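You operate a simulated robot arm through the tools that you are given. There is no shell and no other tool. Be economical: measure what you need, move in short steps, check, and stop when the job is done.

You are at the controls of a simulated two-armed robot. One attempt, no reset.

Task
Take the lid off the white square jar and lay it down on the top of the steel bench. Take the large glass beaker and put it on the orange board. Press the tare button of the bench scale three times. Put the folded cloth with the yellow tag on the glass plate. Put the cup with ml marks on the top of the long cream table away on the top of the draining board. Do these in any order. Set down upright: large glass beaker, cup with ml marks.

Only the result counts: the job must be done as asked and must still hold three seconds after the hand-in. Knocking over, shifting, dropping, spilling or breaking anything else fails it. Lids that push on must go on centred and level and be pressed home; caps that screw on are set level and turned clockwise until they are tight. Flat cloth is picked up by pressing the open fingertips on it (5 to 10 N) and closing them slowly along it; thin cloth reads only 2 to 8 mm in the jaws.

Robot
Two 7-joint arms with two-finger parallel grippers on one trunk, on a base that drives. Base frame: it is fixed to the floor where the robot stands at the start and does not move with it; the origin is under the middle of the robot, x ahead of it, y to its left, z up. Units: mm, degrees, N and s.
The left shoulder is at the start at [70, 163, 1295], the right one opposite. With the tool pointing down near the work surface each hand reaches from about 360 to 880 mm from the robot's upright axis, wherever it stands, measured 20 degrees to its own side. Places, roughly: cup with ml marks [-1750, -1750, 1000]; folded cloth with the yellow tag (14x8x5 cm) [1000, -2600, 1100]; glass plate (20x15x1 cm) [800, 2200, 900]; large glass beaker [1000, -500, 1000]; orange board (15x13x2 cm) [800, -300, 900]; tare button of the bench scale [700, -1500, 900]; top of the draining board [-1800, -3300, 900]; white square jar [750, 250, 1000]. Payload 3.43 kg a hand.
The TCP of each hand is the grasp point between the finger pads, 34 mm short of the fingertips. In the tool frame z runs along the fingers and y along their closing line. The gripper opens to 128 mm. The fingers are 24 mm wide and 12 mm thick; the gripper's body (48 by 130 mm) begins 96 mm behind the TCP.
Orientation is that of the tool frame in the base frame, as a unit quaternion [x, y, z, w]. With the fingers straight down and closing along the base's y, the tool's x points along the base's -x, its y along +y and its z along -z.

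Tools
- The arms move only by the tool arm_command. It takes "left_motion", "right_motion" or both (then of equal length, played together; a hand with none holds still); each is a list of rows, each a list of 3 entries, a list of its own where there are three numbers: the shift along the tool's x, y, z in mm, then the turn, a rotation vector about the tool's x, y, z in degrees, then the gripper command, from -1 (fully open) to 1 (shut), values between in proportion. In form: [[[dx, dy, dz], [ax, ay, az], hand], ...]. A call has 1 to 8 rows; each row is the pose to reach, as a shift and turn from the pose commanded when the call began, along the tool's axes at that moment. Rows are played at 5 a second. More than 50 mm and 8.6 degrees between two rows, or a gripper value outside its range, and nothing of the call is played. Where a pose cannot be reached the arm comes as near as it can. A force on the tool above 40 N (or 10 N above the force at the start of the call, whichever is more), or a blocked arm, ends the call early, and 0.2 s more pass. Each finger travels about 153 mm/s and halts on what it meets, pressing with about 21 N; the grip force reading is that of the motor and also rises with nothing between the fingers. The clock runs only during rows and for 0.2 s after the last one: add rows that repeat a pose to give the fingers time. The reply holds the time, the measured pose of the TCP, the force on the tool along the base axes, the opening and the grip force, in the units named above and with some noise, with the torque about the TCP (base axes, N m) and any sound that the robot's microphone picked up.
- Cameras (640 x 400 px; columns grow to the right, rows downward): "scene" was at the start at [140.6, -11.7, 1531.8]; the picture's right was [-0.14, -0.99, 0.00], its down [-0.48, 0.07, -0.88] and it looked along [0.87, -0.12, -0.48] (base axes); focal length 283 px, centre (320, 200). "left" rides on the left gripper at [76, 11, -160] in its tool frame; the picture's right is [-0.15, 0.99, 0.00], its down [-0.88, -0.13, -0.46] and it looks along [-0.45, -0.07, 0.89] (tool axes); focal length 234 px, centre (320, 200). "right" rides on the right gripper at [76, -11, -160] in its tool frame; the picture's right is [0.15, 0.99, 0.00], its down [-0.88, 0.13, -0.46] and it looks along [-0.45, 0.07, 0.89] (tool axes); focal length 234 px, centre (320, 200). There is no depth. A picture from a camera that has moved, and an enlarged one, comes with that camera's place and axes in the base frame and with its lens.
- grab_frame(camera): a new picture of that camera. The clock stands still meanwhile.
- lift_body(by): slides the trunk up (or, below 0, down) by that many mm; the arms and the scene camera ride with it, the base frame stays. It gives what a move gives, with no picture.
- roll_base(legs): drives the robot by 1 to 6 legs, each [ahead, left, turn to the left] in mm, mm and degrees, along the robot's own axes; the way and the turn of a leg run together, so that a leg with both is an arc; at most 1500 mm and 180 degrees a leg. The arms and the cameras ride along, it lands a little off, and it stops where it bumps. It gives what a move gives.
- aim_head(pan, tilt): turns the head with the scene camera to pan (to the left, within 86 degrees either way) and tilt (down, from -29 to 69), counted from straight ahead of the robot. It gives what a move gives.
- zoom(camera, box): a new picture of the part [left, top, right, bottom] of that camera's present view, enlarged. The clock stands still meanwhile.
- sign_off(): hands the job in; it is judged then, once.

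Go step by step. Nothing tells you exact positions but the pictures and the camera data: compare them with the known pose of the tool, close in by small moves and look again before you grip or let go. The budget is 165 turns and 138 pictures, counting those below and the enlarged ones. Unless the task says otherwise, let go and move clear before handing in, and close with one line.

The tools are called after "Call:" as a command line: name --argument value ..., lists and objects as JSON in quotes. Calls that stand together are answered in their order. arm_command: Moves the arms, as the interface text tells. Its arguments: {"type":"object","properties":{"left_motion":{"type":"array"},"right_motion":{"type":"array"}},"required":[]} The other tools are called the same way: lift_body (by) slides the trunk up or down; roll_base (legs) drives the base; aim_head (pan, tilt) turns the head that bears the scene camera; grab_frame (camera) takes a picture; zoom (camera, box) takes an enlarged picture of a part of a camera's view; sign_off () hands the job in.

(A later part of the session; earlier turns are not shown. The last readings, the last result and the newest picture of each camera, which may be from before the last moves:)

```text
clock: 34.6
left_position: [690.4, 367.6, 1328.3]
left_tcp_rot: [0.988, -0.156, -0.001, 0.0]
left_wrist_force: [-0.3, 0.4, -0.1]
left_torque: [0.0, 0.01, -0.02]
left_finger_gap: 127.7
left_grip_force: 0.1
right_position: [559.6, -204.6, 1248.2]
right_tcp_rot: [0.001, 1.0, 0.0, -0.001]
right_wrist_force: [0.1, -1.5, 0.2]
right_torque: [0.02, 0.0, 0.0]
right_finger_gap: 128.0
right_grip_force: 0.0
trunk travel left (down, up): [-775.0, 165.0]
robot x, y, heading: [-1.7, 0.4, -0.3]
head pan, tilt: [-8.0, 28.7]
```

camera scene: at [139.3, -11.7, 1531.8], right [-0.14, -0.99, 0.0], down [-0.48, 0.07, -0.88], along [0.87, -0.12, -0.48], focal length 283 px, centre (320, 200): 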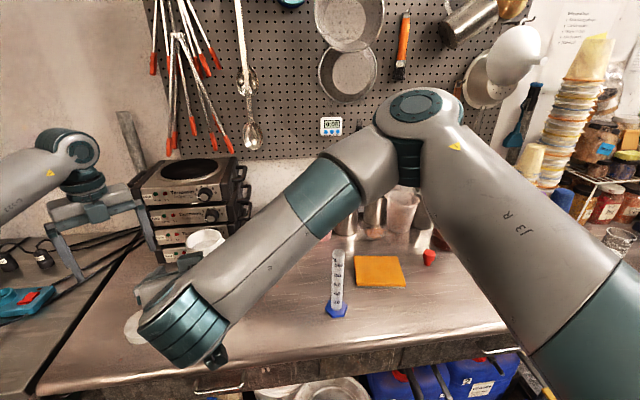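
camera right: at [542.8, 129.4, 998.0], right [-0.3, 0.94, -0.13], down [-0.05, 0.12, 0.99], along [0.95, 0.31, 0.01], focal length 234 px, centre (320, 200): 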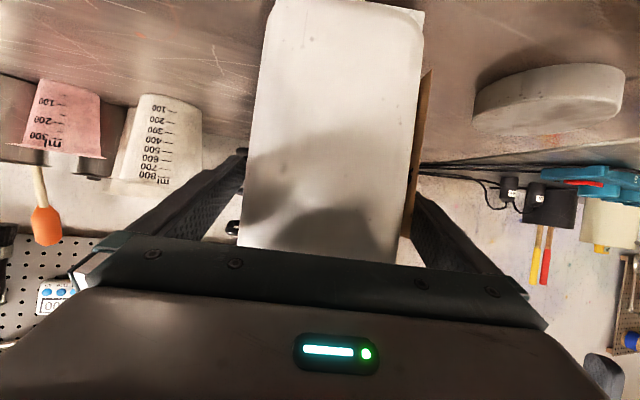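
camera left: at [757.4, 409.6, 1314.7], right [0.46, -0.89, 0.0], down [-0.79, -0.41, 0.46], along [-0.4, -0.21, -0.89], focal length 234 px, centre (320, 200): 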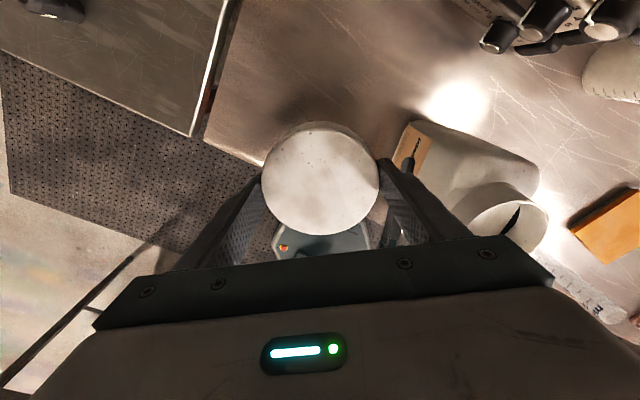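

Both hands are high and pointing down. I'll drive 400 mm right and 90 mm ahead.

Call:
roll_base --legs '[[0, -400, 0], [90, 0, 0]]'

Call:
aim_head --pan -8 --tilt 40

Call:
grab_frame --camera "scene"

Call:
grab_frame --camera "right"

```text
clock: 37.8
left_position: [776.6, -27.1, 1330.6]
left_tcp_rot: [0.988, -0.156, 0.001, 0.0]
left_wrist_force: [-0.1, -0.5, -0.5]
left_torque: [0.04, -0.01, 0.05]
left_finger_gap: 128.0
left_grip_force: 0.0
right_position: [645.5, -598.1, 1250.8]
right_tcp_rot: [0.0, 1.0, 0.0, 0.001]
right_wrist_force: [-0.6, -0.5, 0.2]
right_torque: [-0.02, 0.01, 0.01]
right_finger_gap: 128.1
right_grip_force: 0.1
trunk travel left (down, up): [-775.0, 165.0]
robot x, y, heading: [89.2, -394.2, 0.0]
head pan, tilt: [-8.0, 28.7]
```

```text
clock: 38.5
left_position: [780.1, -27.0, 1327.5]
left_tcp_rot: [0.988, -0.156, 0.0, 0.0]
left_wrist_force: [0.7, -0.1, -0.1]
left_torque: [-0.04, 0.02, 0.01]
left_finger_gap: 127.7
left_grip_force: 0.1
right_position: [649.8, -597.2, 1248.3]
right_tcp_rot: [0.001, 1.0, 0.0, -0.001]
right_wrist_force: [1.0, -0.2, -0.3]
right_torque: [0.02, 0.09, 0.0]
right_finger_gap: 127.7
right_grip_force: 0.0
trunk travel left (down, up): [-775.0, 165.0]
robot x, y, heading: [87.1, -395.6, 0.3]
head pan, tilt: [-8.0, 40.0]
```

```text
110 pictures are left
camera scene: at [225.3, -406.1, 1514.2], right [-0.14, -0.99, 0.0], down [-0.64, 0.09, -0.77], along [0.76, -0.11, -0.64], focal length 283 px, centre (320, 200)
```

scene: 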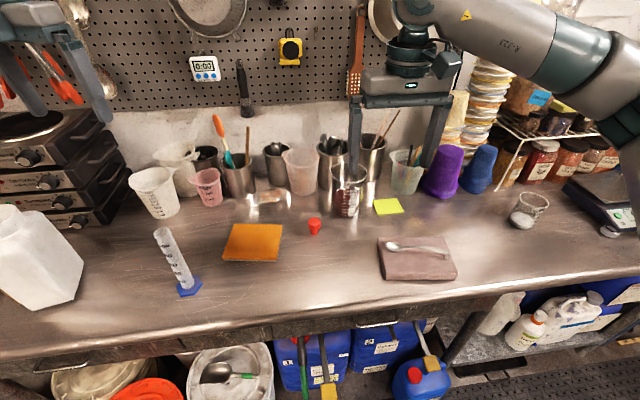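

```text
109 pictures are left
camera right: at [573.3, -611.0, 1408.8], right [-0.15, 0.99, 0.0], down [0.88, 0.13, 0.45], along [0.45, 0.07, -0.89], focal length 234 px, centre (320, 200)
```

right: 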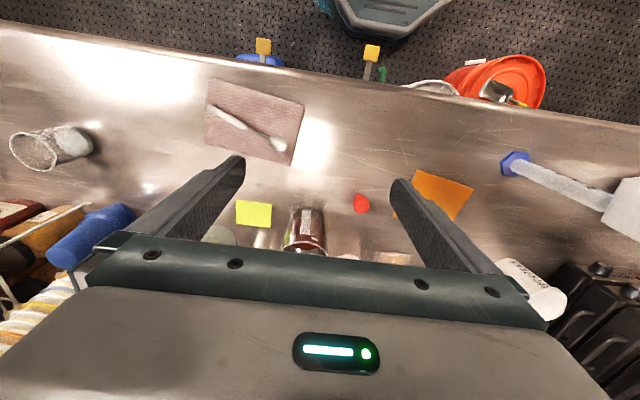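

The beaker is clear in front of me now. I'll move the right hand towards it and look.

Call:
arm_command --right_motion '[[[-45, 3, 0], [0, 0, 0], -1], [[-90, 6, 0], [0, 0, 0], -1], [[-135, 9, 0], [0, 0, 0], -1], [[-180, 12, 0], [0, 0, 0], -1], [[-180, 12, 0], [0, 0, 0], -1]]'

Call:
grab_frame --camera "right"

Call:
zoom --camera "scene" --box '[280, 130, 420, 250]'

```text
clock: 39.7
left_position: [778.5, -28.9, 1329.9]
left_tcp_rot: [0.988, -0.157, 0.0, 0.001]
left_wrist_force: [-0.5, -0.5, -0.3]
left_torque: [0.01, 0.0, -0.03]
left_finger_gap: 127.8
left_grip_force: 0.1
right_position: [825.9, -589.5, 1249.8]
right_tcp_rot: [0.0, 1.0, 0.0, 0.0]
right_wrist_force: [-0.4, 0.2, -1.3]
right_torque: [0.01, 0.0, 0.01]
right_finger_gap: 128.1
right_grip_force: 0.0
trunk travel left (down, up): [-775.0, 165.0]
robot x, y, heading: [88.9, -395.4, -0.3]
head pan, tilt: [-8.0, 40.0]
```

```text
108 pictures are left
camera right: at [749.5, -602.0, 1410.3], right [-0.15, 0.99, 0.0], down [0.88, 0.13, 0.46], along [0.45, 0.07, -0.89], focal length 234 px, centre (320, 200)
```

right: 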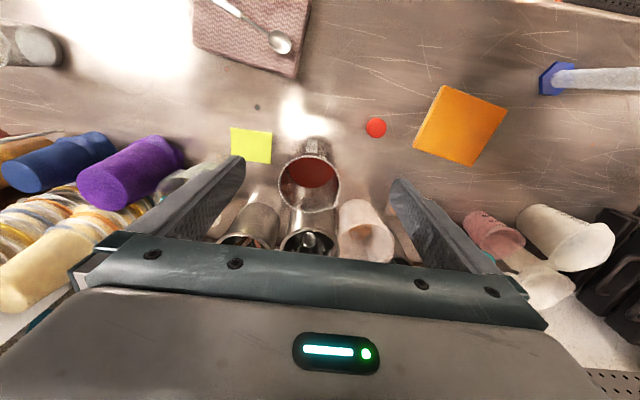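

```text
3.33 times, centred on (350, 190) of scene
camera zoom: at [222.9, -406.7, 1514.4], right [-0.14, -0.99, 0.0], down [-0.64, 0.09, -0.77], along [0.76, -0.11, -0.64], focal length 943 px, centre (220, 233)
```

zoom: 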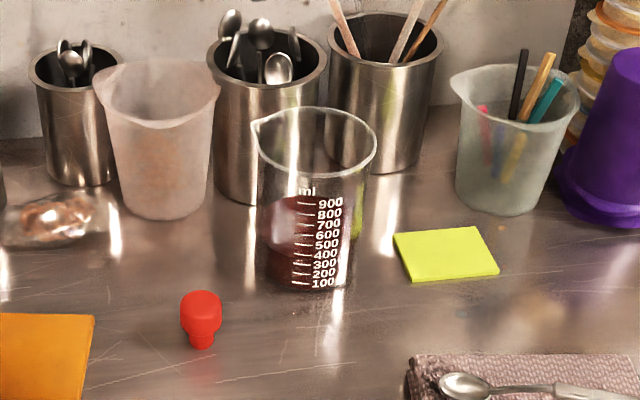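

The rim centre is near (911, −595) at z 1031, with a rim of about 110 mm and the spout to the left. I'll zoom in to see the spout direction and the free space around it.

Call:
zoom --camera "right" --box '[240, 120, 400, 260]'

```text
2.86 times, centred on (320, 190) of right
camera zoom: at [749.5, -602.0, 1410.3], right [-0.15, 0.99, 0.0], down [0.88, 0.13, 0.46], along [0.45, 0.07, -0.89], focal length 669 px, centre (320, 229)
```

zoom: 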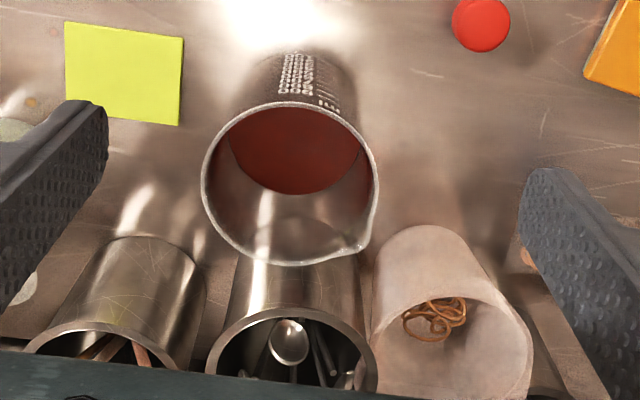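

The spout points back-left, so closing along y is clear of it. I'll position above the beaker and check.

Call:
arm_command --right_motion '[[[-42, -3, 40], [0, 0, 0], -1], [[-85, -6, 80], [0, 0, 0], -1], [[-85, -6, 125], [0, 0, 0], -1], [[-85, -6, 145], [0, 0, 0], -1], [[-85, -6, 145], [0, 0, 0], -1]]'

Call:
grab_frame --camera "right"

Call:
zoom --camera "scene" --box '[270, 110, 430, 250]'

```text
refused: row 1 steps farther than a row can; nothing moved
```

```text
105 pictures are left
camera right: at [749.5, -602.0, 1410.3], right [-0.15, 0.99, 0.0], down [0.88, 0.13, 0.46], along [0.45, 0.07, -0.89], focal length 234 px, centre (320, 200)
```

right: 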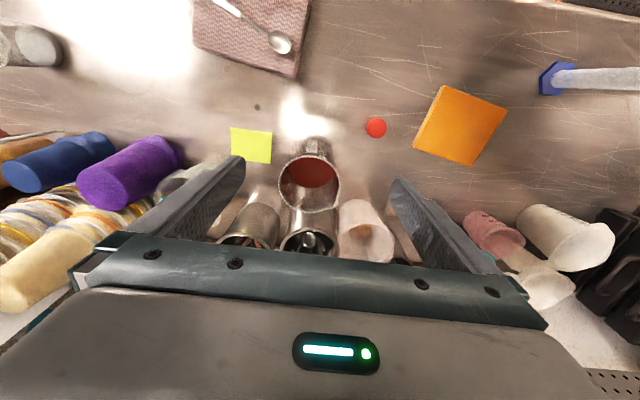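

```text
2.86 times, centred on (350, 180) of scene
camera zoom: at [222.9, -406.7, 1514.4], right [-0.14, -0.99, 0.0], down [-0.64, 0.09, -0.77], along [0.76, -0.11, -0.64], focal length 808 px, centre (234, 257)
```

zoom: 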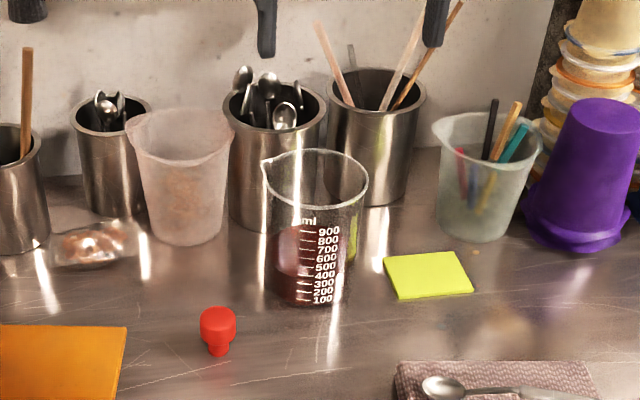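

The step was too large and was refused. I'll use smaller rows.

Call:
arm_command --right_motion '[[[-30, -2, 30], [0, 0, 0], -1], [[-60, -4, 60], [0, 0, 0], -1], [[-85, -6, 90], [0, 0, 0], -1], [[-85, -6, 125], [0, 0, 0], -1], [[-85, -6, 145], [0, 0, 0], -1], [[-85, -6, 145], [0, 0, 0], -1]]'

Call:
grab_frame --camera "right"

Call:
zoom --camera "scene" --box '[270, 110, 430, 250]'

```text
clock: 41.1
left_position: [778.3, -27.1, 1328.7]
left_tcp_rot: [0.988, -0.156, 0.0, 0.001]
left_wrist_force: [0.6, 0.2, 0.2]
left_torque: [-0.05, -0.01, -0.01]
left_finger_gap: 127.9
left_grip_force: 0.1
right_position: [914.0, -592.9, 1105.5]
right_tcp_rot: [-0.001, 1.0, -0.001, 0.0]
right_wrist_force: [0.1, 0.2, 0.2]
right_torque: [-0.06, 0.03, -0.01]
right_finger_gap: 128.0
right_grip_force: 0.0
trunk travel left (down, up): [-775.0, 165.0]
robot x, y, heading: [88.0, -394.5, 0.0]
head pan, tilt: [-8.0, 40.0]
```

```text
103 pictures are left
camera right: at [837.4, -605.5, 1266.4], right [-0.15, 0.99, 0.0], down [0.88, 0.13, 0.46], along [0.45, 0.07, -0.89], focal length 234 px, centre (320, 200)
```

right: 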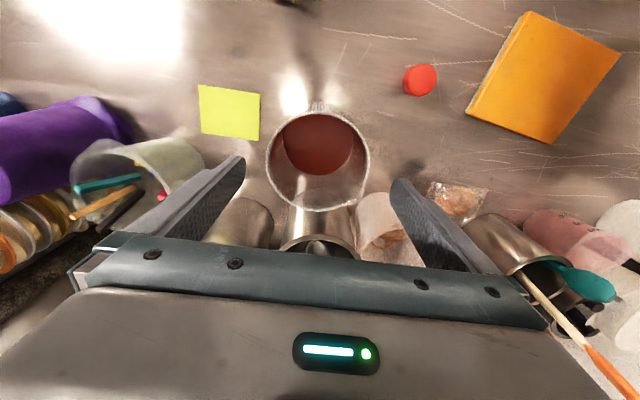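

```text
2.86 times, centred on (350, 180) of scene
camera zoom: at [222.9, -404.6, 1514.5], right [-0.14, -0.99, 0.0], down [-0.64, 0.09, -0.77], along [0.76, -0.11, -0.64], focal length 808 px, centre (234, 257)
```

zoom: 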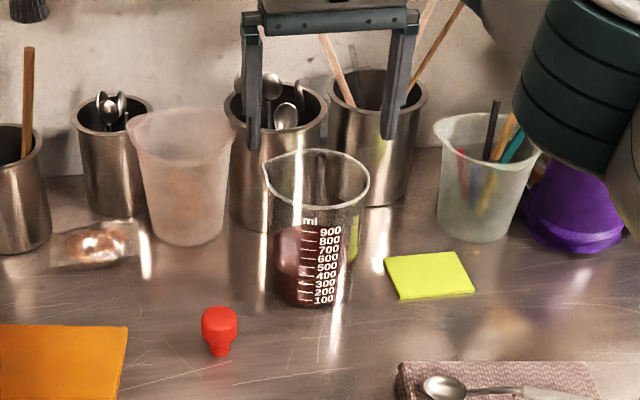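

The alignment is within a few mm. I'll lower the tips just past the rim and check.

Call:
arm_command --right_motion '[[[3, -1, 30], [0, 0, 0], -1], [[3, -1, 50], [0, 0, 0], -1], [[3, -1, 60], [0, 0, 0], -1], [[3, -1, 60], [0, 0, 0], -1]]'

Call:
zoom --camera "scene" --box '[290, 110, 410, 230]'

Call:
zoom --camera "right" --box '[200, 60, 440, 260]'

```text
clock: 42.1
left_position: [779.7, -27.7, 1328.1]
left_tcp_rot: [0.988, -0.156, 0.0, 0.001]
left_wrist_force: [0.3, 0.0, 0.7]
left_torque: [0.0, 0.0, 0.0]
left_finger_gap: 128.1
left_grip_force: 0.1
right_position: [911.9, -594.8, 1045.2]
right_tcp_rot: [0.0, 1.0, 0.001, 0.001]
right_wrist_force: [-0.4, 0.8, -0.3]
right_torque: [-0.01, -0.01, -0.03]
right_finger_gap: 127.8
right_grip_force: 0.0
trunk travel left (down, up): [-775.0, 165.0]
robot x, y, heading: [90.9, -397.3, -0.2]
head pan, tilt: [-8.0, 40.0]
```

```text
3.33 times, centred on (350, 170) of scene
camera zoom: at [223.5, -406.1, 1514.4], right [-0.14, -0.99, 0.0], down [-0.64, 0.09, -0.77], along [0.76, -0.11, -0.64], focal length 943 px, centre (220, 300)
```

zoom: 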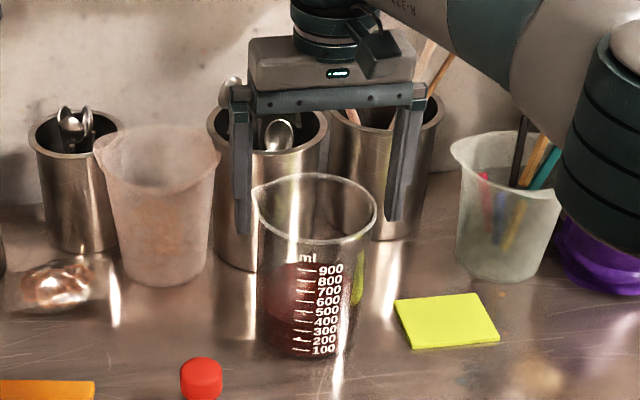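

```text
2.00 times, centred on (320, 160) of right
camera zoom: at [835.5, -607.7, 1205.1], right [-0.15, 0.99, 0.0], down [0.88, 0.13, 0.46], along [0.45, 0.07, -0.89], focal length 468 px, centre (320, 280)
```

zoom: 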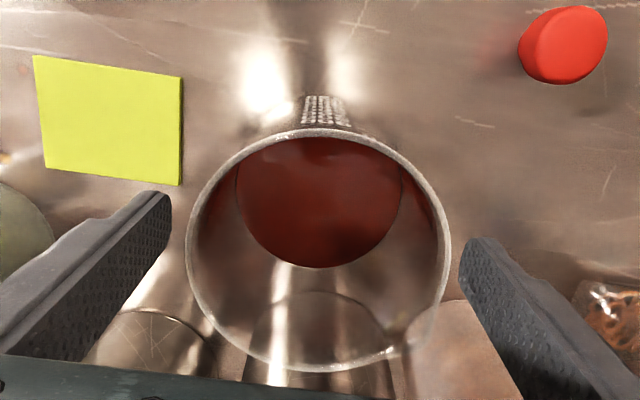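

Well centred. I'll lower to grip height and close slowly.

Call:
arm_command --right_motion '[[[2, 0, 30], [0, 0, 0], -1], [[2, 0, 55], [0, 0, 0], -1], [[2, 0, 72], [0, 0, 0], -1], [[2, 0, 72], [0, 0, 0], -0.8], [[2, 0, 72], [0, 0, 0], -0.7], [[2, 0, 72], [0, 0, 0], -0.3], [[2, 0, 72], [0, 0, 0], 0.2], [[2, 0, 72], [0, 0, 0], 0.2]]'

Call:
zoom --camera "scene" --box '[290, 110, 410, 230]'

```text
clock: 43.9
left_position: [778.7, -27.4, 1328.7]
left_tcp_rot: [0.988, -0.157, 0.0, 0.0]
left_wrist_force: [0.8, 0.2, -0.6]
left_torque: [-0.01, 0.0, -0.03]
left_finger_gap: 128.0
left_grip_force: 0.1
right_position: [908.5, -594.1, 973.4]
right_tcp_rot: [0.0, 1.0, 0.0, 0.0]
right_wrist_force: [-0.5, 1.6, 0.7]
right_torque: [0.01, -0.23, 0.07]
right_finger_gap: 105.4
right_grip_force: 20.8
trunk travel left (down, up): [-775.0, 165.0]
robot x, y, heading: [88.9, -397.3, 0.1]
head pan, tilt: [-8.0, 40.0]
```

```text
3.33 times, centred on (350, 170) of scene
camera zoom: at [223.4, -405.6, 1514.4], right [-0.14, -0.99, 0.0], down [-0.64, 0.09, -0.77], along [0.76, -0.11, -0.64], focal length 943 px, centre (220, 300)
```

zoom: 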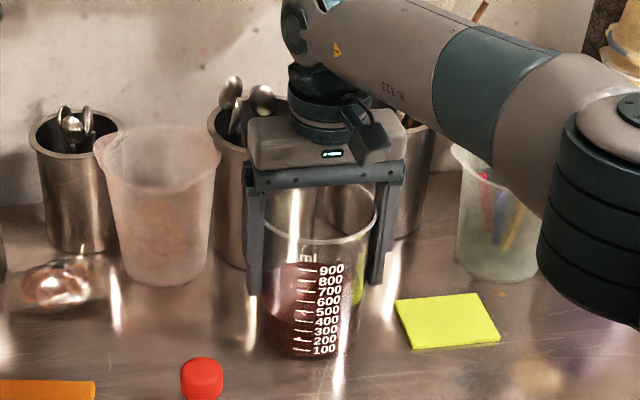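

Gripped at 105 mm. I'll lift slowly.

Call:
arm_command --right_motion '[[[0, 0, -4], [0, 0, 0], 0.5], [[0, 0, -10], [0, 0, 0], 0.5], [[0, 0, -18], [0, 0, 0], 0.5], [[0, 0, -28], [0, 0, 0], 0.5], [[0, 0, -38], [0, 0, 0], 0.5], [[0, 0, -48], [0, 0, 0], 0.5], [[0, 0, -56], [0, 0, 0], 0.5], [[0, 0, -60], [0, 0, 0], 0.5]]'

Call:
grab_frame --camera "scene"

```text
clock: 45.7
left_position: [780.4, -28.3, 1327.2]
left_tcp_rot: [0.988, -0.156, 0.0, 0.0]
left_wrist_force: [0.2, -0.2, 0.5]
left_torque: [-0.02, 0.05, 0.01]
left_finger_gap: 127.8
left_grip_force: 0.1
right_position: [909.8, -593.2, 1030.9]
right_tcp_rot: [0.0, 1.0, -0.001, -0.002]
right_wrist_force: [0.5, -0.4, -6.1]
right_torque: [-0.02, 0.05, 0.0]
right_finger_gap: 105.7
right_grip_force: 21.4
trunk travel left (down, up): [-775.0, 165.0]
robot x, y, heading: [87.7, -393.2, -0.1]
head pan, tilt: [-8.0, 40.0]
```

```text
98 pictures are left
camera scene: at [224.1, -406.3, 1514.3], right [-0.14, -0.99, 0.0], down [-0.64, 0.09, -0.77], along [0.76, -0.11, -0.64], focal length 283 px, centre (320, 200)
```

scene: 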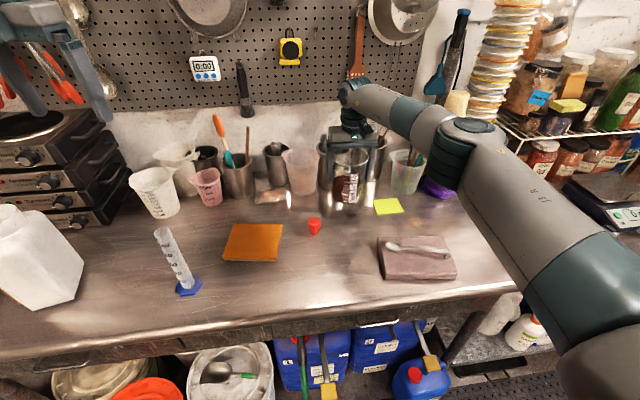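

The beaker is up and level at about 6 N. I'll raise it a bit more and carry it over the board at (789, −296).

Call:
arm_command --right_motion '[[[0, 0, -20], [0, 0, 0], 0.5], [[6, 14, -40], [0, 0, 0], 0.5], [[18, 44, -45], [0, 0, 0], 0.5], [[31, 76, -45], [0, 0, 0], 0.5], [[44, 108, -45], [0, 0, 0], 0.5], [[57, 140, -45], [0, 0, 0], 0.5], [[68, 166, -45], [0, 0, 0], 0.5], [[74, 182, -45], [0, 0, 0], 0.5]]'

Call:
arm_command --right_motion '[[[5, 12, 0], [0, 0, 0], 0.5], [[15, 37, 0], [0, 0, 0], 0.5], [[27, 67, 0], [0, 0, 0], 0.5], [[38, 92, 0], [0, 0, 0], 0.5], [[44, 108, 0], [0, 0, 0], 0.5], [[47, 114, 0], [0, 0, 0], 0.5], [[47, 115, 0], [0, 0, 0], 0.5]]'

Call:
grab_frame --camera "scene"

Call:
grab_frame --camera "right"

```text
clock: 47.5
left_position: [779.7, -27.2, 1328.3]
left_tcp_rot: [0.988, -0.156, 0.0, 0.0]
left_wrist_force: [-0.1, 0.8, -0.4]
left_torque: [0.0, -0.02, 0.0]
left_finger_gap: 128.2
left_grip_force: 0.2
right_position: [837.1, -411.5, 1077.2]
right_tcp_rot: [0.001, 1.0, 0.0, -0.001]
right_wrist_force: [-0.3, 0.5, -6.0]
right_torque: [0.01, 0.06, -0.02]
right_finger_gap: 105.0
right_grip_force: 20.8
trunk travel left (down, up): [-775.0, 165.0]
robot x, y, heading: [88.7, -393.6, -0.4]
head pan, tilt: [-8.0, 40.0]
```

```text
clock: 49.1
left_position: [780.6, -27.6, 1327.8]
left_tcp_rot: [0.988, -0.156, 0.001, 0.0]
left_wrist_force: [0.3, -0.2, 0.3]
left_torque: [0.0, 0.03, 0.02]
left_finger_gap: 128.0
left_grip_force: 0.0
right_position: [785.9, -295.9, 1076.0]
right_tcp_rot: [0.001, 1.0, 0.0, 0.0]
right_wrist_force: [0.9, 0.4, -6.6]
right_torque: [-0.01, 0.05, -0.02]
right_finger_gap: 105.6
right_grip_force: 20.8
trunk travel left (down, up): [-775.0, 165.0]
robot x, y, heading: [87.6, -396.1, -0.1]
head pan, tilt: [-8.0, 40.0]
```

```text
97 pictures are left
camera scene: at [224.2, -405.8, 1514.3], right [-0.14, -0.99, 0.0], down [-0.64, 0.09, -0.77], along [0.76, -0.11, -0.64], focal length 283 px, centre (320, 200)
```

scene: 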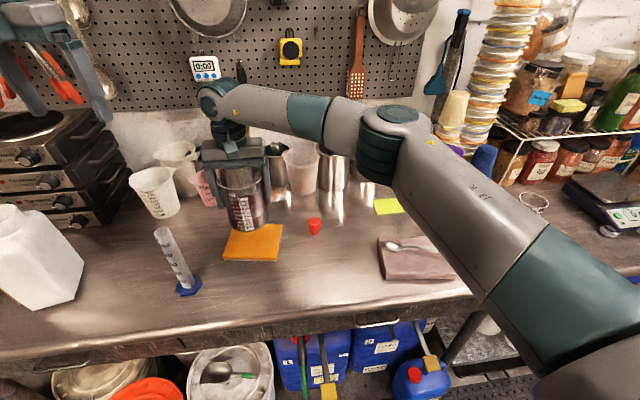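

```text
96 pictures are left
camera right: at [710.4, -308.7, 1236.6], right [-0.15, 0.99, 0.0], down [0.88, 0.13, 0.46], along [0.45, 0.07, -0.89], focal length 234 px, centre (320, 200)
```

right: 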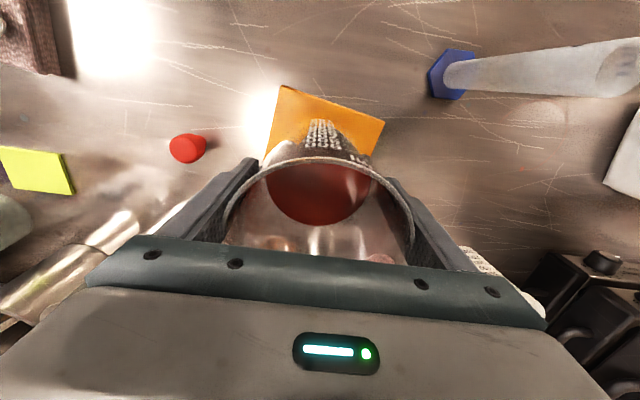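

The beaker hangs over the board. I'll lower it slowly, feeling for contact around z 993.

Call:
arm_command --right_motion '[[[0, 0, 15], [0, 0, 0], 0.5], [[0, 0, 35], [0, 0, 0], 0.5], [[0, 0, 55], [0, 0, 0], 0.5], [[0, 0, 68], [0, 0, 0], 0.5], [[0, 0, 73], [0, 0, 0], 0.5], [[0, 0, 73], [0, 0, 0], 0.5]]'

Call:
zoom --camera "scene" --box '[170, 140, 330, 280]'

```text
clock: 50.5
left_position: [780.2, -27.9, 1328.4]
left_tcp_rot: [0.988, -0.156, 0.0, 0.0]
left_wrist_force: [-0.3, -0.6, -0.7]
left_torque: [0.0, -0.01, -0.01]
left_finger_gap: 127.9
left_grip_force: 0.2
right_position: [789.2, -297.5, 1004.1]
right_tcp_rot: [0.001, 1.0, 0.0, 0.001]
right_wrist_force: [-0.2, 1.9, -5.8]
right_torque: [-0.02, 0.05, 0.0]
right_finger_gap: 105.3
right_grip_force: 21.2
trunk travel left (down, up): [-775.0, 165.0]
robot x, y, heading: [88.9, -393.8, -0.0]
head pan, tilt: [-8.0, 40.0]
```

```text
2.86 times, centred on (250, 210) of scene
camera zoom: at [224.2, -405.6, 1514.3], right [-0.14, -0.99, 0.0], down [-0.64, 0.09, -0.77], along [0.76, -0.11, -0.64], focal length 808 px, centre (520, 171)
```

zoom: 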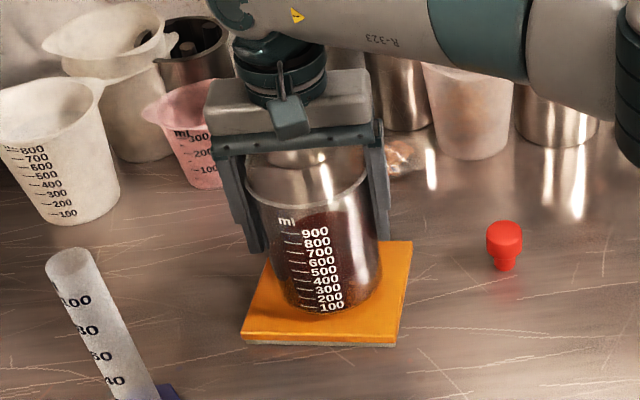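

Call:
arm_command --right_motion '[[[0, 0, 3], [0, 0, 0], 0.5], [[0, 0, 6], [0, 0, 0], 0.5], [[0, 0, 9], [0, 0, 0], 0.5], [[0, 0, 11], [0, 0, 0], 0.5], [[0, 0, 11], [0, 0, 0], 0.5]]'

```text
clock: 51.7
left_position: [779.6, -27.7, 1327.9]
left_tcp_rot: [0.988, -0.156, 0.0, 0.0]
left_wrist_force: [0.0, -0.2, -0.4]
left_torque: [0.01, 0.0, 0.01]
left_finger_gap: 127.8
left_grip_force: 0.2
right_position: [788.6, -296.5, 993.4]
right_tcp_rot: [0.001, 1.0, 0.001, 0.0]
right_wrist_force: [1.3, 0.1, -3.6]
right_torque: [0.04, -0.14, -0.02]
right_finger_gap: 105.4
right_grip_force: 20.9
trunk travel left (down, up): [-775.0, 165.0]
robot x, y, heading: [87.5, -394.1, -0.2]
head pan, tilt: [-8.0, 40.0]
```

Contact is just beginning. I'll go down 2 mm more, then open.

Call:
arm_command --right_motion '[[[0, 0, 1], [0, 0, 0], 0.5], [[0, 0, 2], [0, 0, 0], 0.5], [[0, 0, 2], [0, 0, 0], 0.5]]'

```text
clock: 52.5
left_position: [778.0, -26.6, 1329.6]
left_tcp_rot: [0.988, -0.155, 0.0, 0.001]
left_wrist_force: [-1.0, 0.1, -0.4]
left_torque: [0.01, -0.01, 0.01]
left_finger_gap: 127.9
left_grip_force: 0.1
right_position: [786.8, -296.3, 993.6]
right_tcp_rot: [0.0, 1.0, 0.0, 0.001]
right_wrist_force: [6.0, -1.0, 11.3]
right_torque: [-0.18, 0.09, 0.16]
right_finger_gap: 105.5
right_grip_force: 20.8
trunk travel left (down, up): [-775.0, 165.0]
robot x, y, heading: [87.0, -394.5, -0.1]
head pan, tilt: [-8.0, 40.0]
```

Call:
arm_command --right_motion '[[[0, 0, -1], [0, 0, 0], -0.6], [[0, 0, -1], [0, 0, 0], -0.75], [[0, 0, -1], [0, 0, 0], -1], [[0, 0, -1], [0, 0, 0], -1], [[0, 0, -30], [0, 0, 0], -1], [[0, 0, -60], [0, 0, 0], -1], [[0, 0, -100], [0, 0, 0], -1], [[0, 0, -145], [0, 0, 0], -1]]'

Call:
arm_command --right_motion '[[[0, 0, -40], [0, 0, 0], -1], [[0, 0, -80], [0, 0, 0], -1], [[0, 0, -120], [0, 0, 0], -1], [[40, -20, -120], [0, 0, 0], -1], [[80, -40, -120], [0, 0, 0], -1], [[120, -60, -120], [0, 0, 0], -1], [[160, -80, -120], [0, 0, 0], -1]]' --left_motion '[[[-40, 0, 0], [0, 0, 0], -1], [[-80, 0, 0], [0, 0, 0], -1], [[-120, 0, 0], [0, 0, 0], -1], [[-160, 0, 0], [0, 0, 0], -1], [[-200, 0, 0], [0, 0, 0], -1], [[-240, 0, 0], [0, 0, 0], -1], [[-280, 0, 0], [0, 0, 0], -1]]'

Call:
grab_frame --camera "scene"

```text
clock: 54.3
left_position: [776.8, -27.3, 1328.2]
left_tcp_rot: [0.988, -0.157, 0.001, 0.0]
left_wrist_force: [0.7, -0.7, 0.3]
left_torque: [-0.04, -0.02, -0.03]
left_finger_gap: 128.2
left_grip_force: 0.1
right_position: [788.2, -294.9, 1140.2]
right_tcp_rot: [0.0, 1.0, -0.001, 0.0]
right_wrist_force: [-0.5, 0.4, 0.2]
right_torque: [-0.02, -0.04, 0.0]
right_finger_gap: 128.1
right_grip_force: 0.0
trunk travel left (down, up): [-775.0, 165.0]
robot x, y, heading: [91.7, -394.4, -0.0]
head pan, tilt: [-8.0, 40.0]
```

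```text
clock: 55.9
left_position: [509.3, 61.2, 1331.3]
left_tcp_rot: [0.988, -0.157, 0.001, -0.001]
left_wrist_force: [-0.7, 0.1, 0.4]
left_torque: [0.02, -0.01, -0.01]
left_finger_gap: 128.1
left_grip_force: 0.2
right_position: [622.7, -376.7, 1256.0]
right_tcp_rot: [0.0, 1.0, 0.002, 0.001]
right_wrist_force: [-0.3, -0.8, 0.7]
right_torque: [-0.01, -0.06, -0.03]
right_finger_gap: 127.9
right_grip_force: 0.0
trunk travel left (down, up): [-775.0, 165.0]
robot x, y, heading: [88.3, -393.8, 0.1]
head pan, tilt: [-8.0, 40.0]
```

```text
94 pictures are left
camera scene: at [219.3, -406.9, 1514.8], right [-0.14, -0.99, 0.0], down [-0.63, 0.09, -0.77], along [0.76, -0.11, -0.64], focal length 283 px, centre (320, 200)
```

scene: 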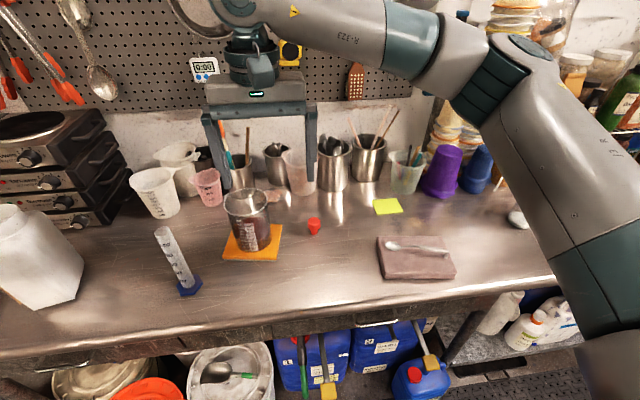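

The beaker stands on the board. I'll look to the right toward the scale before driving there.

Call:
aim_head --pan -60 --tilt 30

Call:
grab_frame --camera "scene"

```text
clock: 57.1
left_position: [513.2, 60.2, 1329.5]
left_tcp_rot: [0.988, -0.157, 0.0, 0.0]
left_wrist_force: [-0.2, -1.0, 0.2]
left_torque: [-0.02, 0.0, 0.01]
left_finger_gap: 127.9
left_grip_force: 0.0
right_position: [625.4, -376.1, 1254.2]
right_tcp_rot: [0.001, 1.0, 0.001, 0.001]
right_wrist_force: [-0.1, -0.5, 0.1]
right_torque: [-0.02, 0.0, -0.03]
right_finger_gap: 127.8
right_grip_force: 0.0
trunk travel left (down, up): [-775.0, 165.0]
robot x, y, heading: [90.2, -394.2, -0.2]
head pan, tilt: [-60.0, 30.0]
```

```text
93 pictures are left
camera scene: at [183.7, -472.4, 1529.8], right [-0.87, -0.5, 0.0], down [-0.25, 0.43, -0.87], along [0.43, -0.75, -0.5], focal length 283 px, centre (320, 200)
```

scene: 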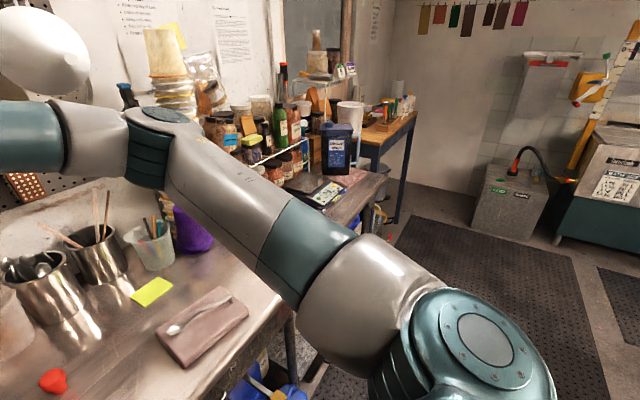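

The floor lane is clear. I'll back off a little, drive about 900 mm right and look ahead.

Call:
roll_base --legs '[[-60, 0, 0], [0, -900, 0]]'

Call:
aim_head --pan -15 --tilt 35

Call:
grab_frame --camera "scene"

```text
clock: 62.5
left_position: [450.3, -853.0, 1329.6]
left_tcp_rot: [0.988, -0.157, 0.0, -0.001]
left_wrist_force: [0.8, 0.0, 0.6]
left_torque: [0.02, -0.02, 0.02]
left_finger_gap: 128.1
left_grip_force: 0.1
right_position: [564.9, -1291.5, 1254.8]
right_tcp_rot: [0.001, 1.0, -0.001, 0.0]
right_wrist_force: [0.3, 0.3, -0.1]
right_torque: [0.01, -0.02, 0.03]
right_finger_gap: 128.1
right_grip_force: 0.1
trunk travel left (down, up): [-775.0, 165.0]
robot x, y, heading: [29.0, -1308.0, -0.1]
head pan, tilt: [-60.0, 30.0]
```

```text
clock: 63.6
left_position: [450.6, -853.1, 1329.0]
left_tcp_rot: [0.988, -0.156, 0.0, 0.0]
left_wrist_force: [-0.2, 0.4, 0.5]
left_torque: [-0.02, 0.01, 0.02]
left_finger_gap: 128.2
left_grip_force: 0.0
right_position: [564.3, -1291.4, 1253.4]
right_tcp_rot: [0.0, 1.0, 0.0, -0.001]
right_wrist_force: [-0.5, 0.5, -0.4]
right_torque: [0.01, 0.0, 0.03]
right_finger_gap: 128.3
right_grip_force: 0.0
trunk travel left (down, up): [-775.0, 165.0]
robot x, y, heading: [25.7, -1308.7, -0.2]
head pan, tilt: [-15.0, 35.0]
```

```text
92 pictures are left
camera scene: at [161.7, -1331.0, 1522.0], right [-0.26, -0.97, 0.0], down [-0.55, 0.15, -0.82], along [0.79, -0.21, -0.57], focal length 283 px, centre (320, 200)
```

scene: 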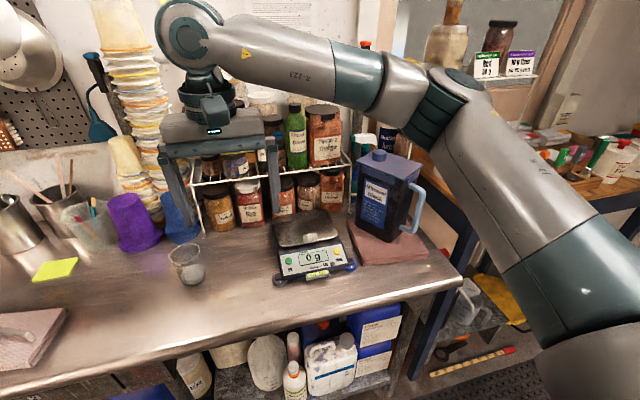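

The scale is straight ahead, reading 0 g. I'll zoom in to find the tare button.

Call:
zoom --camera "scene" --box '[260, 200, 380, 300]'

```text
4.00 times, centred on (320, 250) of scene
camera zoom: at [161.7, -1331.0, 1522.0], right [-0.26, -0.97, 0.0], down [-0.55, 0.15, -0.82], along [0.79, -0.21, -0.57], focal length 1132 px, centre (320, 0)
```

zoom: 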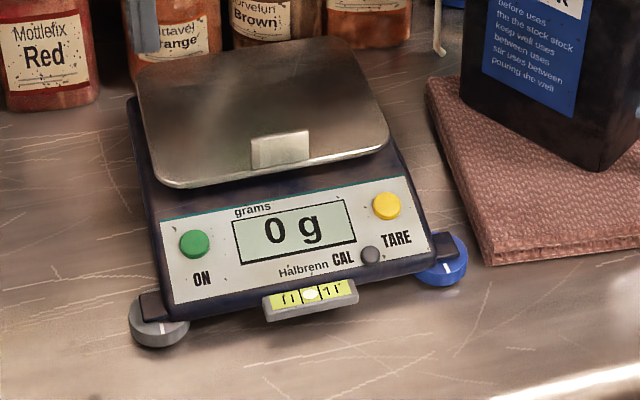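

The yellow button above the TARE label is the one, near (725, −1531). I'll bring the right hand over it with the fingers shut and look.

Call:
arm_command --right_motion '[[[-20, -40, 15], [0, 0, 0], 0], [[-40, -80, 30], [0, 0, 0], 1], [[-60, -120, 45], [0, 0, 0], 1], [[-80, -160, 60], [0, 0, 0], 1], [[-100, -200, 75], [0, 0, 0], 1], [[-120, -239, 90], [0, 0, 0], 1], [[-120, -239, 90], [0, 0, 0], 1]]'

Call:
grab_frame --camera "right"

Call:
grab_frame --camera "scene"

```text
clock: 65.2
left_position: [450.2, -853.1, 1329.8]
left_tcp_rot: [0.988, -0.157, 0.0, 0.0]
left_wrist_force: [0.1, -0.5, -0.8]
left_torque: [0.01, 0.0, -0.01]
left_finger_gap: 128.2
left_grip_force: 0.0
right_position: [683.3, -1527.5, 1164.0]
right_tcp_rot: [0.0, 1.0, 0.0, -0.001]
right_wrist_force: [-0.1, -0.1, -0.4]
right_torque: [-0.01, 0.01, 0.01]
right_finger_gap: 0.0
right_grip_force: 21.1
trunk travel left (down, up): [-775.0, 165.0]
robot x, y, heading: [28.0, -1311.0, 0.1]
head pan, tilt: [-15.0, 35.0]
```

```text
90 pictures are left
camera right: at [606.0, -1540.7, 1324.7], right [-0.15, 0.99, 0.0], down [0.88, 0.13, 0.46], along [0.45, 0.07, -0.89], focal length 234 px, centre (320, 200)
```

right: 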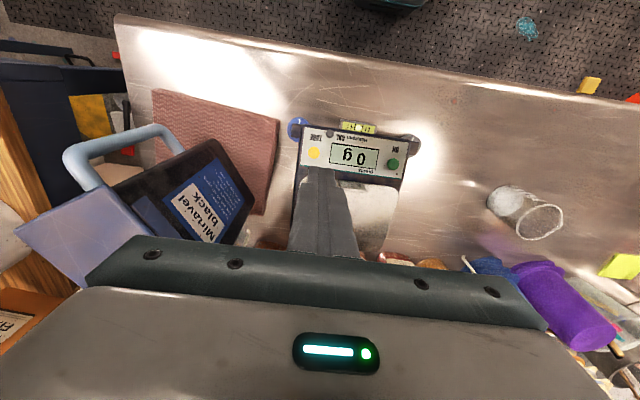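

```text
89 pictures are left
camera scene: at [161.7, -1330.5, 1522.0], right [-0.26, -0.97, 0.0], down [-0.55, 0.15, -0.82], along [0.79, -0.21, -0.57], focal length 283 px, centre (320, 200)
```

scene: 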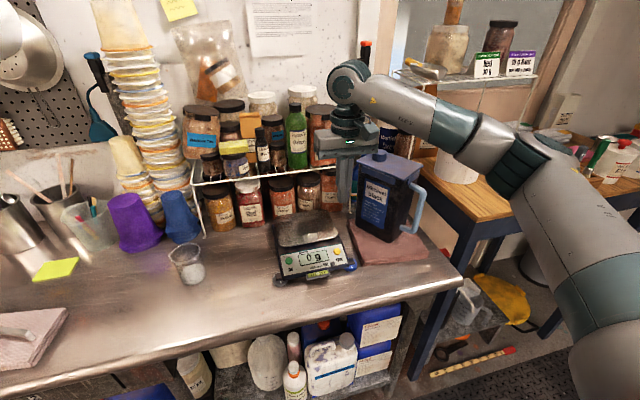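

Triangulation puts the button near (720, −1532, 928). I'll zoom in for precision.

Call:
zoom --camera "right" --box '[280, 110, 420, 190]'

Call:
zoom --camera "scene" --box '[310, 230, 370, 280]'

```text
4.57 times, centred on (350, 150) of right
camera zoom: at [606.0, -1540.7, 1324.7], right [-0.15, 0.99, 0.0], down [0.88, 0.13, 0.46], along [0.45, 0.07, -0.89], focal length 1070 px, centre (183, 429)
```

zoom: 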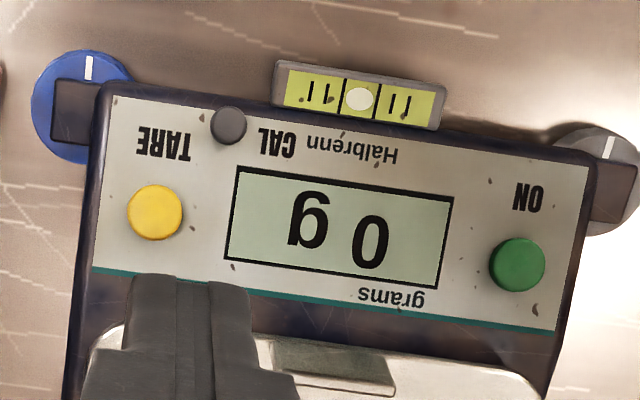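

```text
8.00 times, centred on (340, 255) of scene
camera zoom: at [161.7, -1330.5, 1522.0], right [-0.26, -0.97, 0.0], down [-0.55, 0.15, -0.82], along [0.79, -0.21, -0.57], focal length 2263 px, centre (160, -240)
```

zoom: 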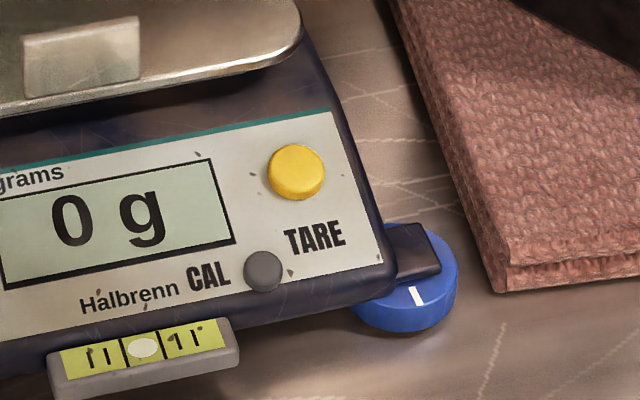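

The button is at about (716, −1531, 930). I'll go down to about 20 mm above it and check alignment.

Call:
arm_command --right_motion '[[[-15, -2, 40], [0, 0, 0], 1], [[-29, -4, 80], [0, 0, 0], 1], [[-29, -4, 120], [0, 0, 0], 1], [[-29, -4, 155], [0, 0, 0], 1], [[-29, -4, 176], [0, 0, 0], 1], [[-29, -4, 176], [0, 0, 0], 1]]'

Call:
zoom --camera "scene" --box '[280, 200, 380, 280]'

Call:
zoom --camera "right" --box '[260, 110, 420, 210]'

```text
clock: 66.6
left_position: [451.2, -853.9, 1331.4]
left_tcp_rot: [0.988, -0.157, 0.0, 0.0]
left_wrist_force: [-0.1, -0.3, 1.0]
left_torque: [-0.01, -0.01, -0.03]
left_finger_gap: 128.1
left_grip_force: 0.0
right_position: [713.2, -1535.1, 987.7]
right_tcp_rot: [0.002, 1.0, -0.001, -0.001]
right_wrist_force: [-0.9, -0.2, 0.2]
right_torque: [0.03, -0.01, -0.01]
right_finger_gap: 0.1
right_grip_force: 21.2
trunk travel left (down, up): [-775.0, 165.0]
robot x, y, heading: [26.2, -1308.8, -0.2]
head pan, tilt: [-15.0, 35.0]
```

```text
5.00 times, centred on (330, 240) of scene
camera zoom: at [161.3, -1331.2, 1522.0], right [-0.26, -0.97, 0.0], down [-0.55, 0.15, -0.82], along [0.79, -0.21, -0.57], focal length 1415 px, centre (270, 0)
```

zoom: 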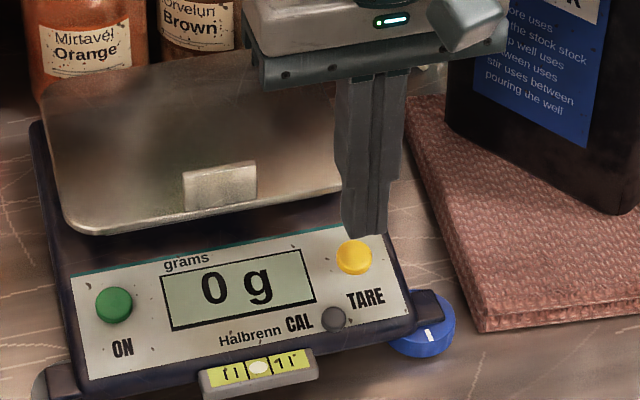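

```text
4.00 times, centred on (340, 160) of right
camera zoom: at [636.2, -1548.5, 1148.4], right [-0.15, 0.99, 0.0], down [0.88, 0.13, 0.46], along [0.45, 0.07, -0.89], focal length 937 px, centre (240, 360)
```

zoom: 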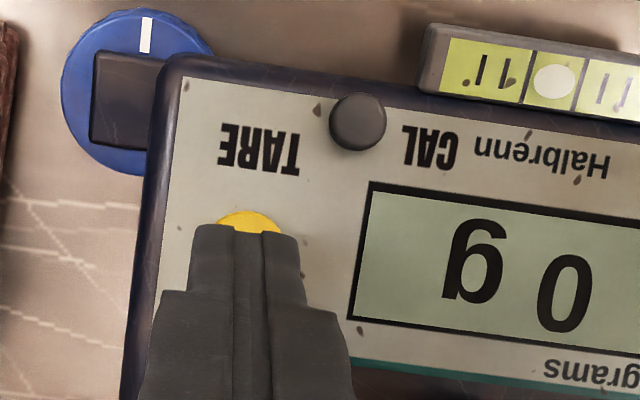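

Nearly aligned. I'll shift the tip 7 mm toward me and 2 mm left, and press down slowly.

Call:
arm_command --right_motion '[[[7, 2, 5], [0, 0, 0], 1], [[7, 2, 12], [0, 0, 0], 1], [[7, 2, 15], [0, 0, 0], 1], [[7, 2, 17], [0, 0, 0], 1], [[7, 2, 19], [0, 0, 0], 1]]'

Call:
zoom --camera "scene" --box '[300, 210, 380, 280]'

```text
clock: 67.8
left_position: [450.6, -853.1, 1330.7]
left_tcp_rot: [0.988, -0.156, 0.0, 0.0]
left_wrist_force: [0.4, 0.7, -0.1]
left_torque: [-0.01, -0.01, 0.01]
left_finger_gap: 128.1
left_grip_force: 0.1
right_position: [706.3, -1531.5, 968.9]
right_tcp_rot: [0.001, 1.0, 0.001, 0.0]
right_wrist_force: [-0.3, 0.9, 0.8]
right_torque: [0.03, -0.02, 0.02]
right_finger_gap: 0.0
right_grip_force: 21.1
trunk travel left (down, up): [-775.0, 165.0]
robot x, y, heading: [27.0, -1311.8, -0.1]
head pan, tilt: [-15.0, 35.0]
```

```text
5.71 times, centred on (340, 245) of scene
camera zoom: at [161.9, -1331.2, 1522.0], right [-0.26, -0.97, 0.0], down [-0.55, 0.15, -0.82], along [0.79, -0.21, -0.57], focal length 1617 px, centre (206, -57)
```

zoom: 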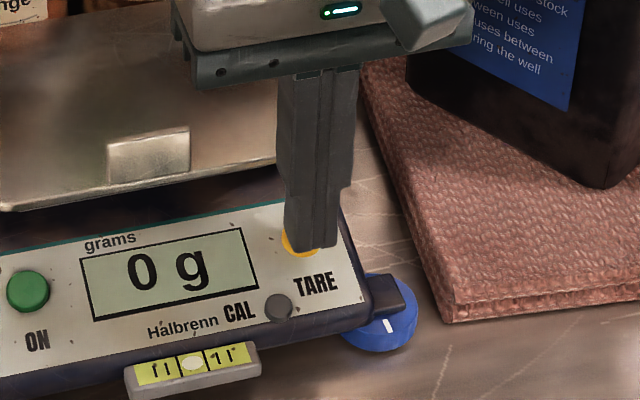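

Call:
arm_command --right_motion '[[[3, 4, 2], [0, 0, 0], 1], [[3, 4, 4], [0, 0, 0], 1], [[3, 4, 6], [0, 0, 0], 1], [[3, 4, 7], [0, 0, 0], 1]]'

Call:
zoom --camera "scene" --box '[300, 210, 380, 280]'

```text
clock: 68.8
left_position: [450.6, -853.7, 1330.4]
left_tcp_rot: [0.987, -0.158, 0.0, -0.001]
left_wrist_force: [0.6, -0.3, -0.1]
left_torque: [-0.01, 0.02, 0.02]
left_finger_gap: 128.2
left_grip_force: 0.0
right_position: [703.3, -1528.2, 962.9]
right_tcp_rot: [0.0, 1.0, 0.0, 0.0]
right_wrist_force: [0.1, 0.2, 0.0]
right_torque: [-0.01, -0.02, -0.01]
right_finger_gap: 0.0
right_grip_force: 21.3
trunk travel left (down, up): [-775.0, 165.0]
robot x, y, heading: [28.1, -1312.1, -0.0]
head pan, tilt: [-15.0, 35.0]
```

```text
5.71 times, centred on (340, 245) of scene
camera zoom: at [161.7, -1331.2, 1522.0], right [-0.26, -0.97, 0.0], down [-0.55, 0.15, -0.82], along [0.79, -0.21, -0.57], focal length 1617 px, centre (206, -57)
```

zoom: 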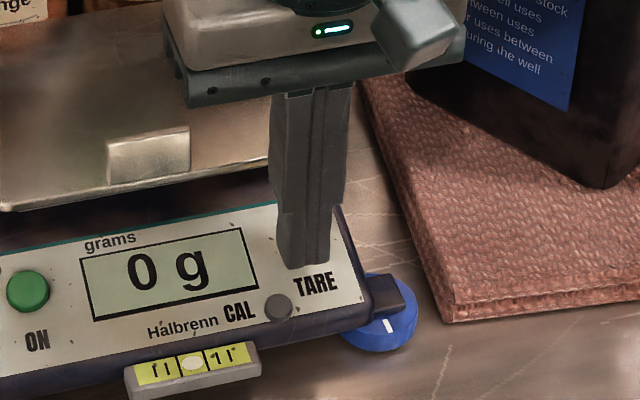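

No contact yet, so the button is a little lower. I'll shift 6 mm back over it and keep descending in small steps.

Call:
arm_command --right_motion '[[[-6, 0, 0], [0, 0, 0], 1], [[-6, 0, 2], [0, 0, 0], 1], [[-6, 0, 4], [0, 0, 0], 1], [[-6, 0, 5], [0, 0, 0], 1]]'

```text
clock: 69.8
left_position: [450.9, -852.0, 1330.1]
left_tcp_rot: [0.988, -0.157, 0.0, 0.0]
left_wrist_force: [-0.4, -0.9, -0.9]
left_torque: [-0.01, 0.0, 0.02]
left_finger_gap: 127.9
left_grip_force: 0.0
right_position: [710.1, -1528.0, 959.3]
right_tcp_rot: [0.0, 1.0, 0.0, 0.001]
right_wrist_force: [1.0, 0.6, 3.0]
right_torque: [0.02, -0.05, -0.01]
right_finger_gap: 0.1
right_grip_force: 21.3
trunk travel left (down, up): [-775.0, 165.0]
robot x, y, heading: [24.2, -1307.0, -0.1]
head pan, tilt: [-15.0, 35.0]
heard: click
```

Heard a click, so that's press one. I'll release and press again.

Call:
arm_command --right_motion '[[[0, 0, -6], [0, 0, 0], 1], [[0, 0, -12], [0, 0, 0], 1], [[0, 0, -12], [0, 0, 0], 1]]'

Call:
arm_command --right_motion '[[[0, 0, 6], [0, 0, 0], 1], [[0, 0, 9], [0, 0, 0], 1], [[0, 0, 11], [0, 0, 0], 1], [[0, 0, 12], [0, 0, 0], 1]]'

```text
clock: 70.6
left_position: [450.4, -853.9, 1330.4]
left_tcp_rot: [0.987, -0.158, 0.0, 0.0]
left_wrist_force: [0.3, 0.3, -0.1]
left_torque: [-0.03, -0.01, 0.01]
left_finger_gap: 128.3
left_grip_force: 0.1
right_position: [709.7, -1529.7, 969.2]
right_tcp_rot: [0.0, 1.0, 0.0, 0.0]
right_wrist_force: [0.3, 0.5, 0.0]
right_torque: [-0.02, -0.04, 0.03]
right_finger_gap: 0.1
right_grip_force: 21.3
trunk travel left (down, up): [-775.0, 165.0]
robot x, y, heading: [23.7, -1310.6, -0.3]
head pan, tilt: [-15.0, 35.0]
```

```text
clock: 71.6
left_position: [450.3, -855.0, 1330.8]
left_tcp_rot: [0.988, -0.157, 0.0, -0.001]
left_wrist_force: [-1.0, -0.7, -1.0]
left_torque: [0.01, 0.01, -0.01]
left_finger_gap: 127.9
left_grip_force: 0.0
right_position: [708.2, -1527.5, 958.3]
right_tcp_rot: [0.001, 1.0, 0.0, 0.0]
right_wrist_force: [1.8, 0.0, 4.6]
right_torque: [-0.05, -0.07, 0.0]
right_finger_gap: 0.0
right_grip_force: 21.7
trunk travel left (down, up): [-775.0, 165.0]
robot x, y, heading: [25.3, -1312.4, 0.0]
head pan, tilt: [-15.0, 35.0]
heard: click
```

Second click. One more.

Call:
arm_command --right_motion '[[[0, 0, -6], [0, 0, 0], 1], [[0, 0, -12], [0, 0, 0], 1], [[0, 0, -12], [0, 0, 0], 1]]'

Call:
arm_command --right_motion '[[[0, 0, 6], [0, 0, 0], 1], [[0, 0, 9], [0, 0, 0], 1], [[0, 0, 11], [0, 0, 0], 1], [[0, 0, 12], [0, 0, 0], 1]]'

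```text
clock: 72.4
left_position: [450.0, -853.6, 1330.1]
left_tcp_rot: [0.988, -0.156, -0.001, 0.0]
left_wrist_force: [0.2, -0.4, -0.7]
left_torque: [-0.01, 0.0, -0.01]
left_finger_gap: 128.2
left_grip_force: 0.1
right_position: [709.7, -1528.6, 969.6]
right_tcp_rot: [0.001, 1.0, 0.0, 0.0]
right_wrist_force: [-0.2, 0.5, 0.9]
right_torque: [0.04, 0.01, 0.0]
right_finger_gap: 0.3
right_grip_force: 21.2
trunk travel left (down, up): [-775.0, 165.0]
robot x, y, heading: [30.8, -1309.7, -0.3]
head pan, tilt: [-15.0, 35.0]
```

```text
clock: 73.4
left_position: [451.6, -853.8, 1330.3]
left_tcp_rot: [0.987, -0.158, 0.0, 0.0]
left_wrist_force: [0.2, 0.6, -0.2]
left_torque: [-0.03, -0.02, 0.01]
left_finger_gap: 128.0
left_grip_force: 0.0
right_position: [709.2, -1526.5, 958.4]
right_tcp_rot: [0.001, 1.0, 0.0, 0.0]
right_wrist_force: [0.3, 0.2, 2.8]
right_torque: [-0.04, -0.04, -0.02]
right_finger_gap: 0.0
right_grip_force: 21.2
trunk travel left (down, up): [-775.0, 165.0]
robot x, y, heading: [25.5, -1309.1, 0.1]
head pan, tilt: [-15.0, 35.0]
heard: click
```

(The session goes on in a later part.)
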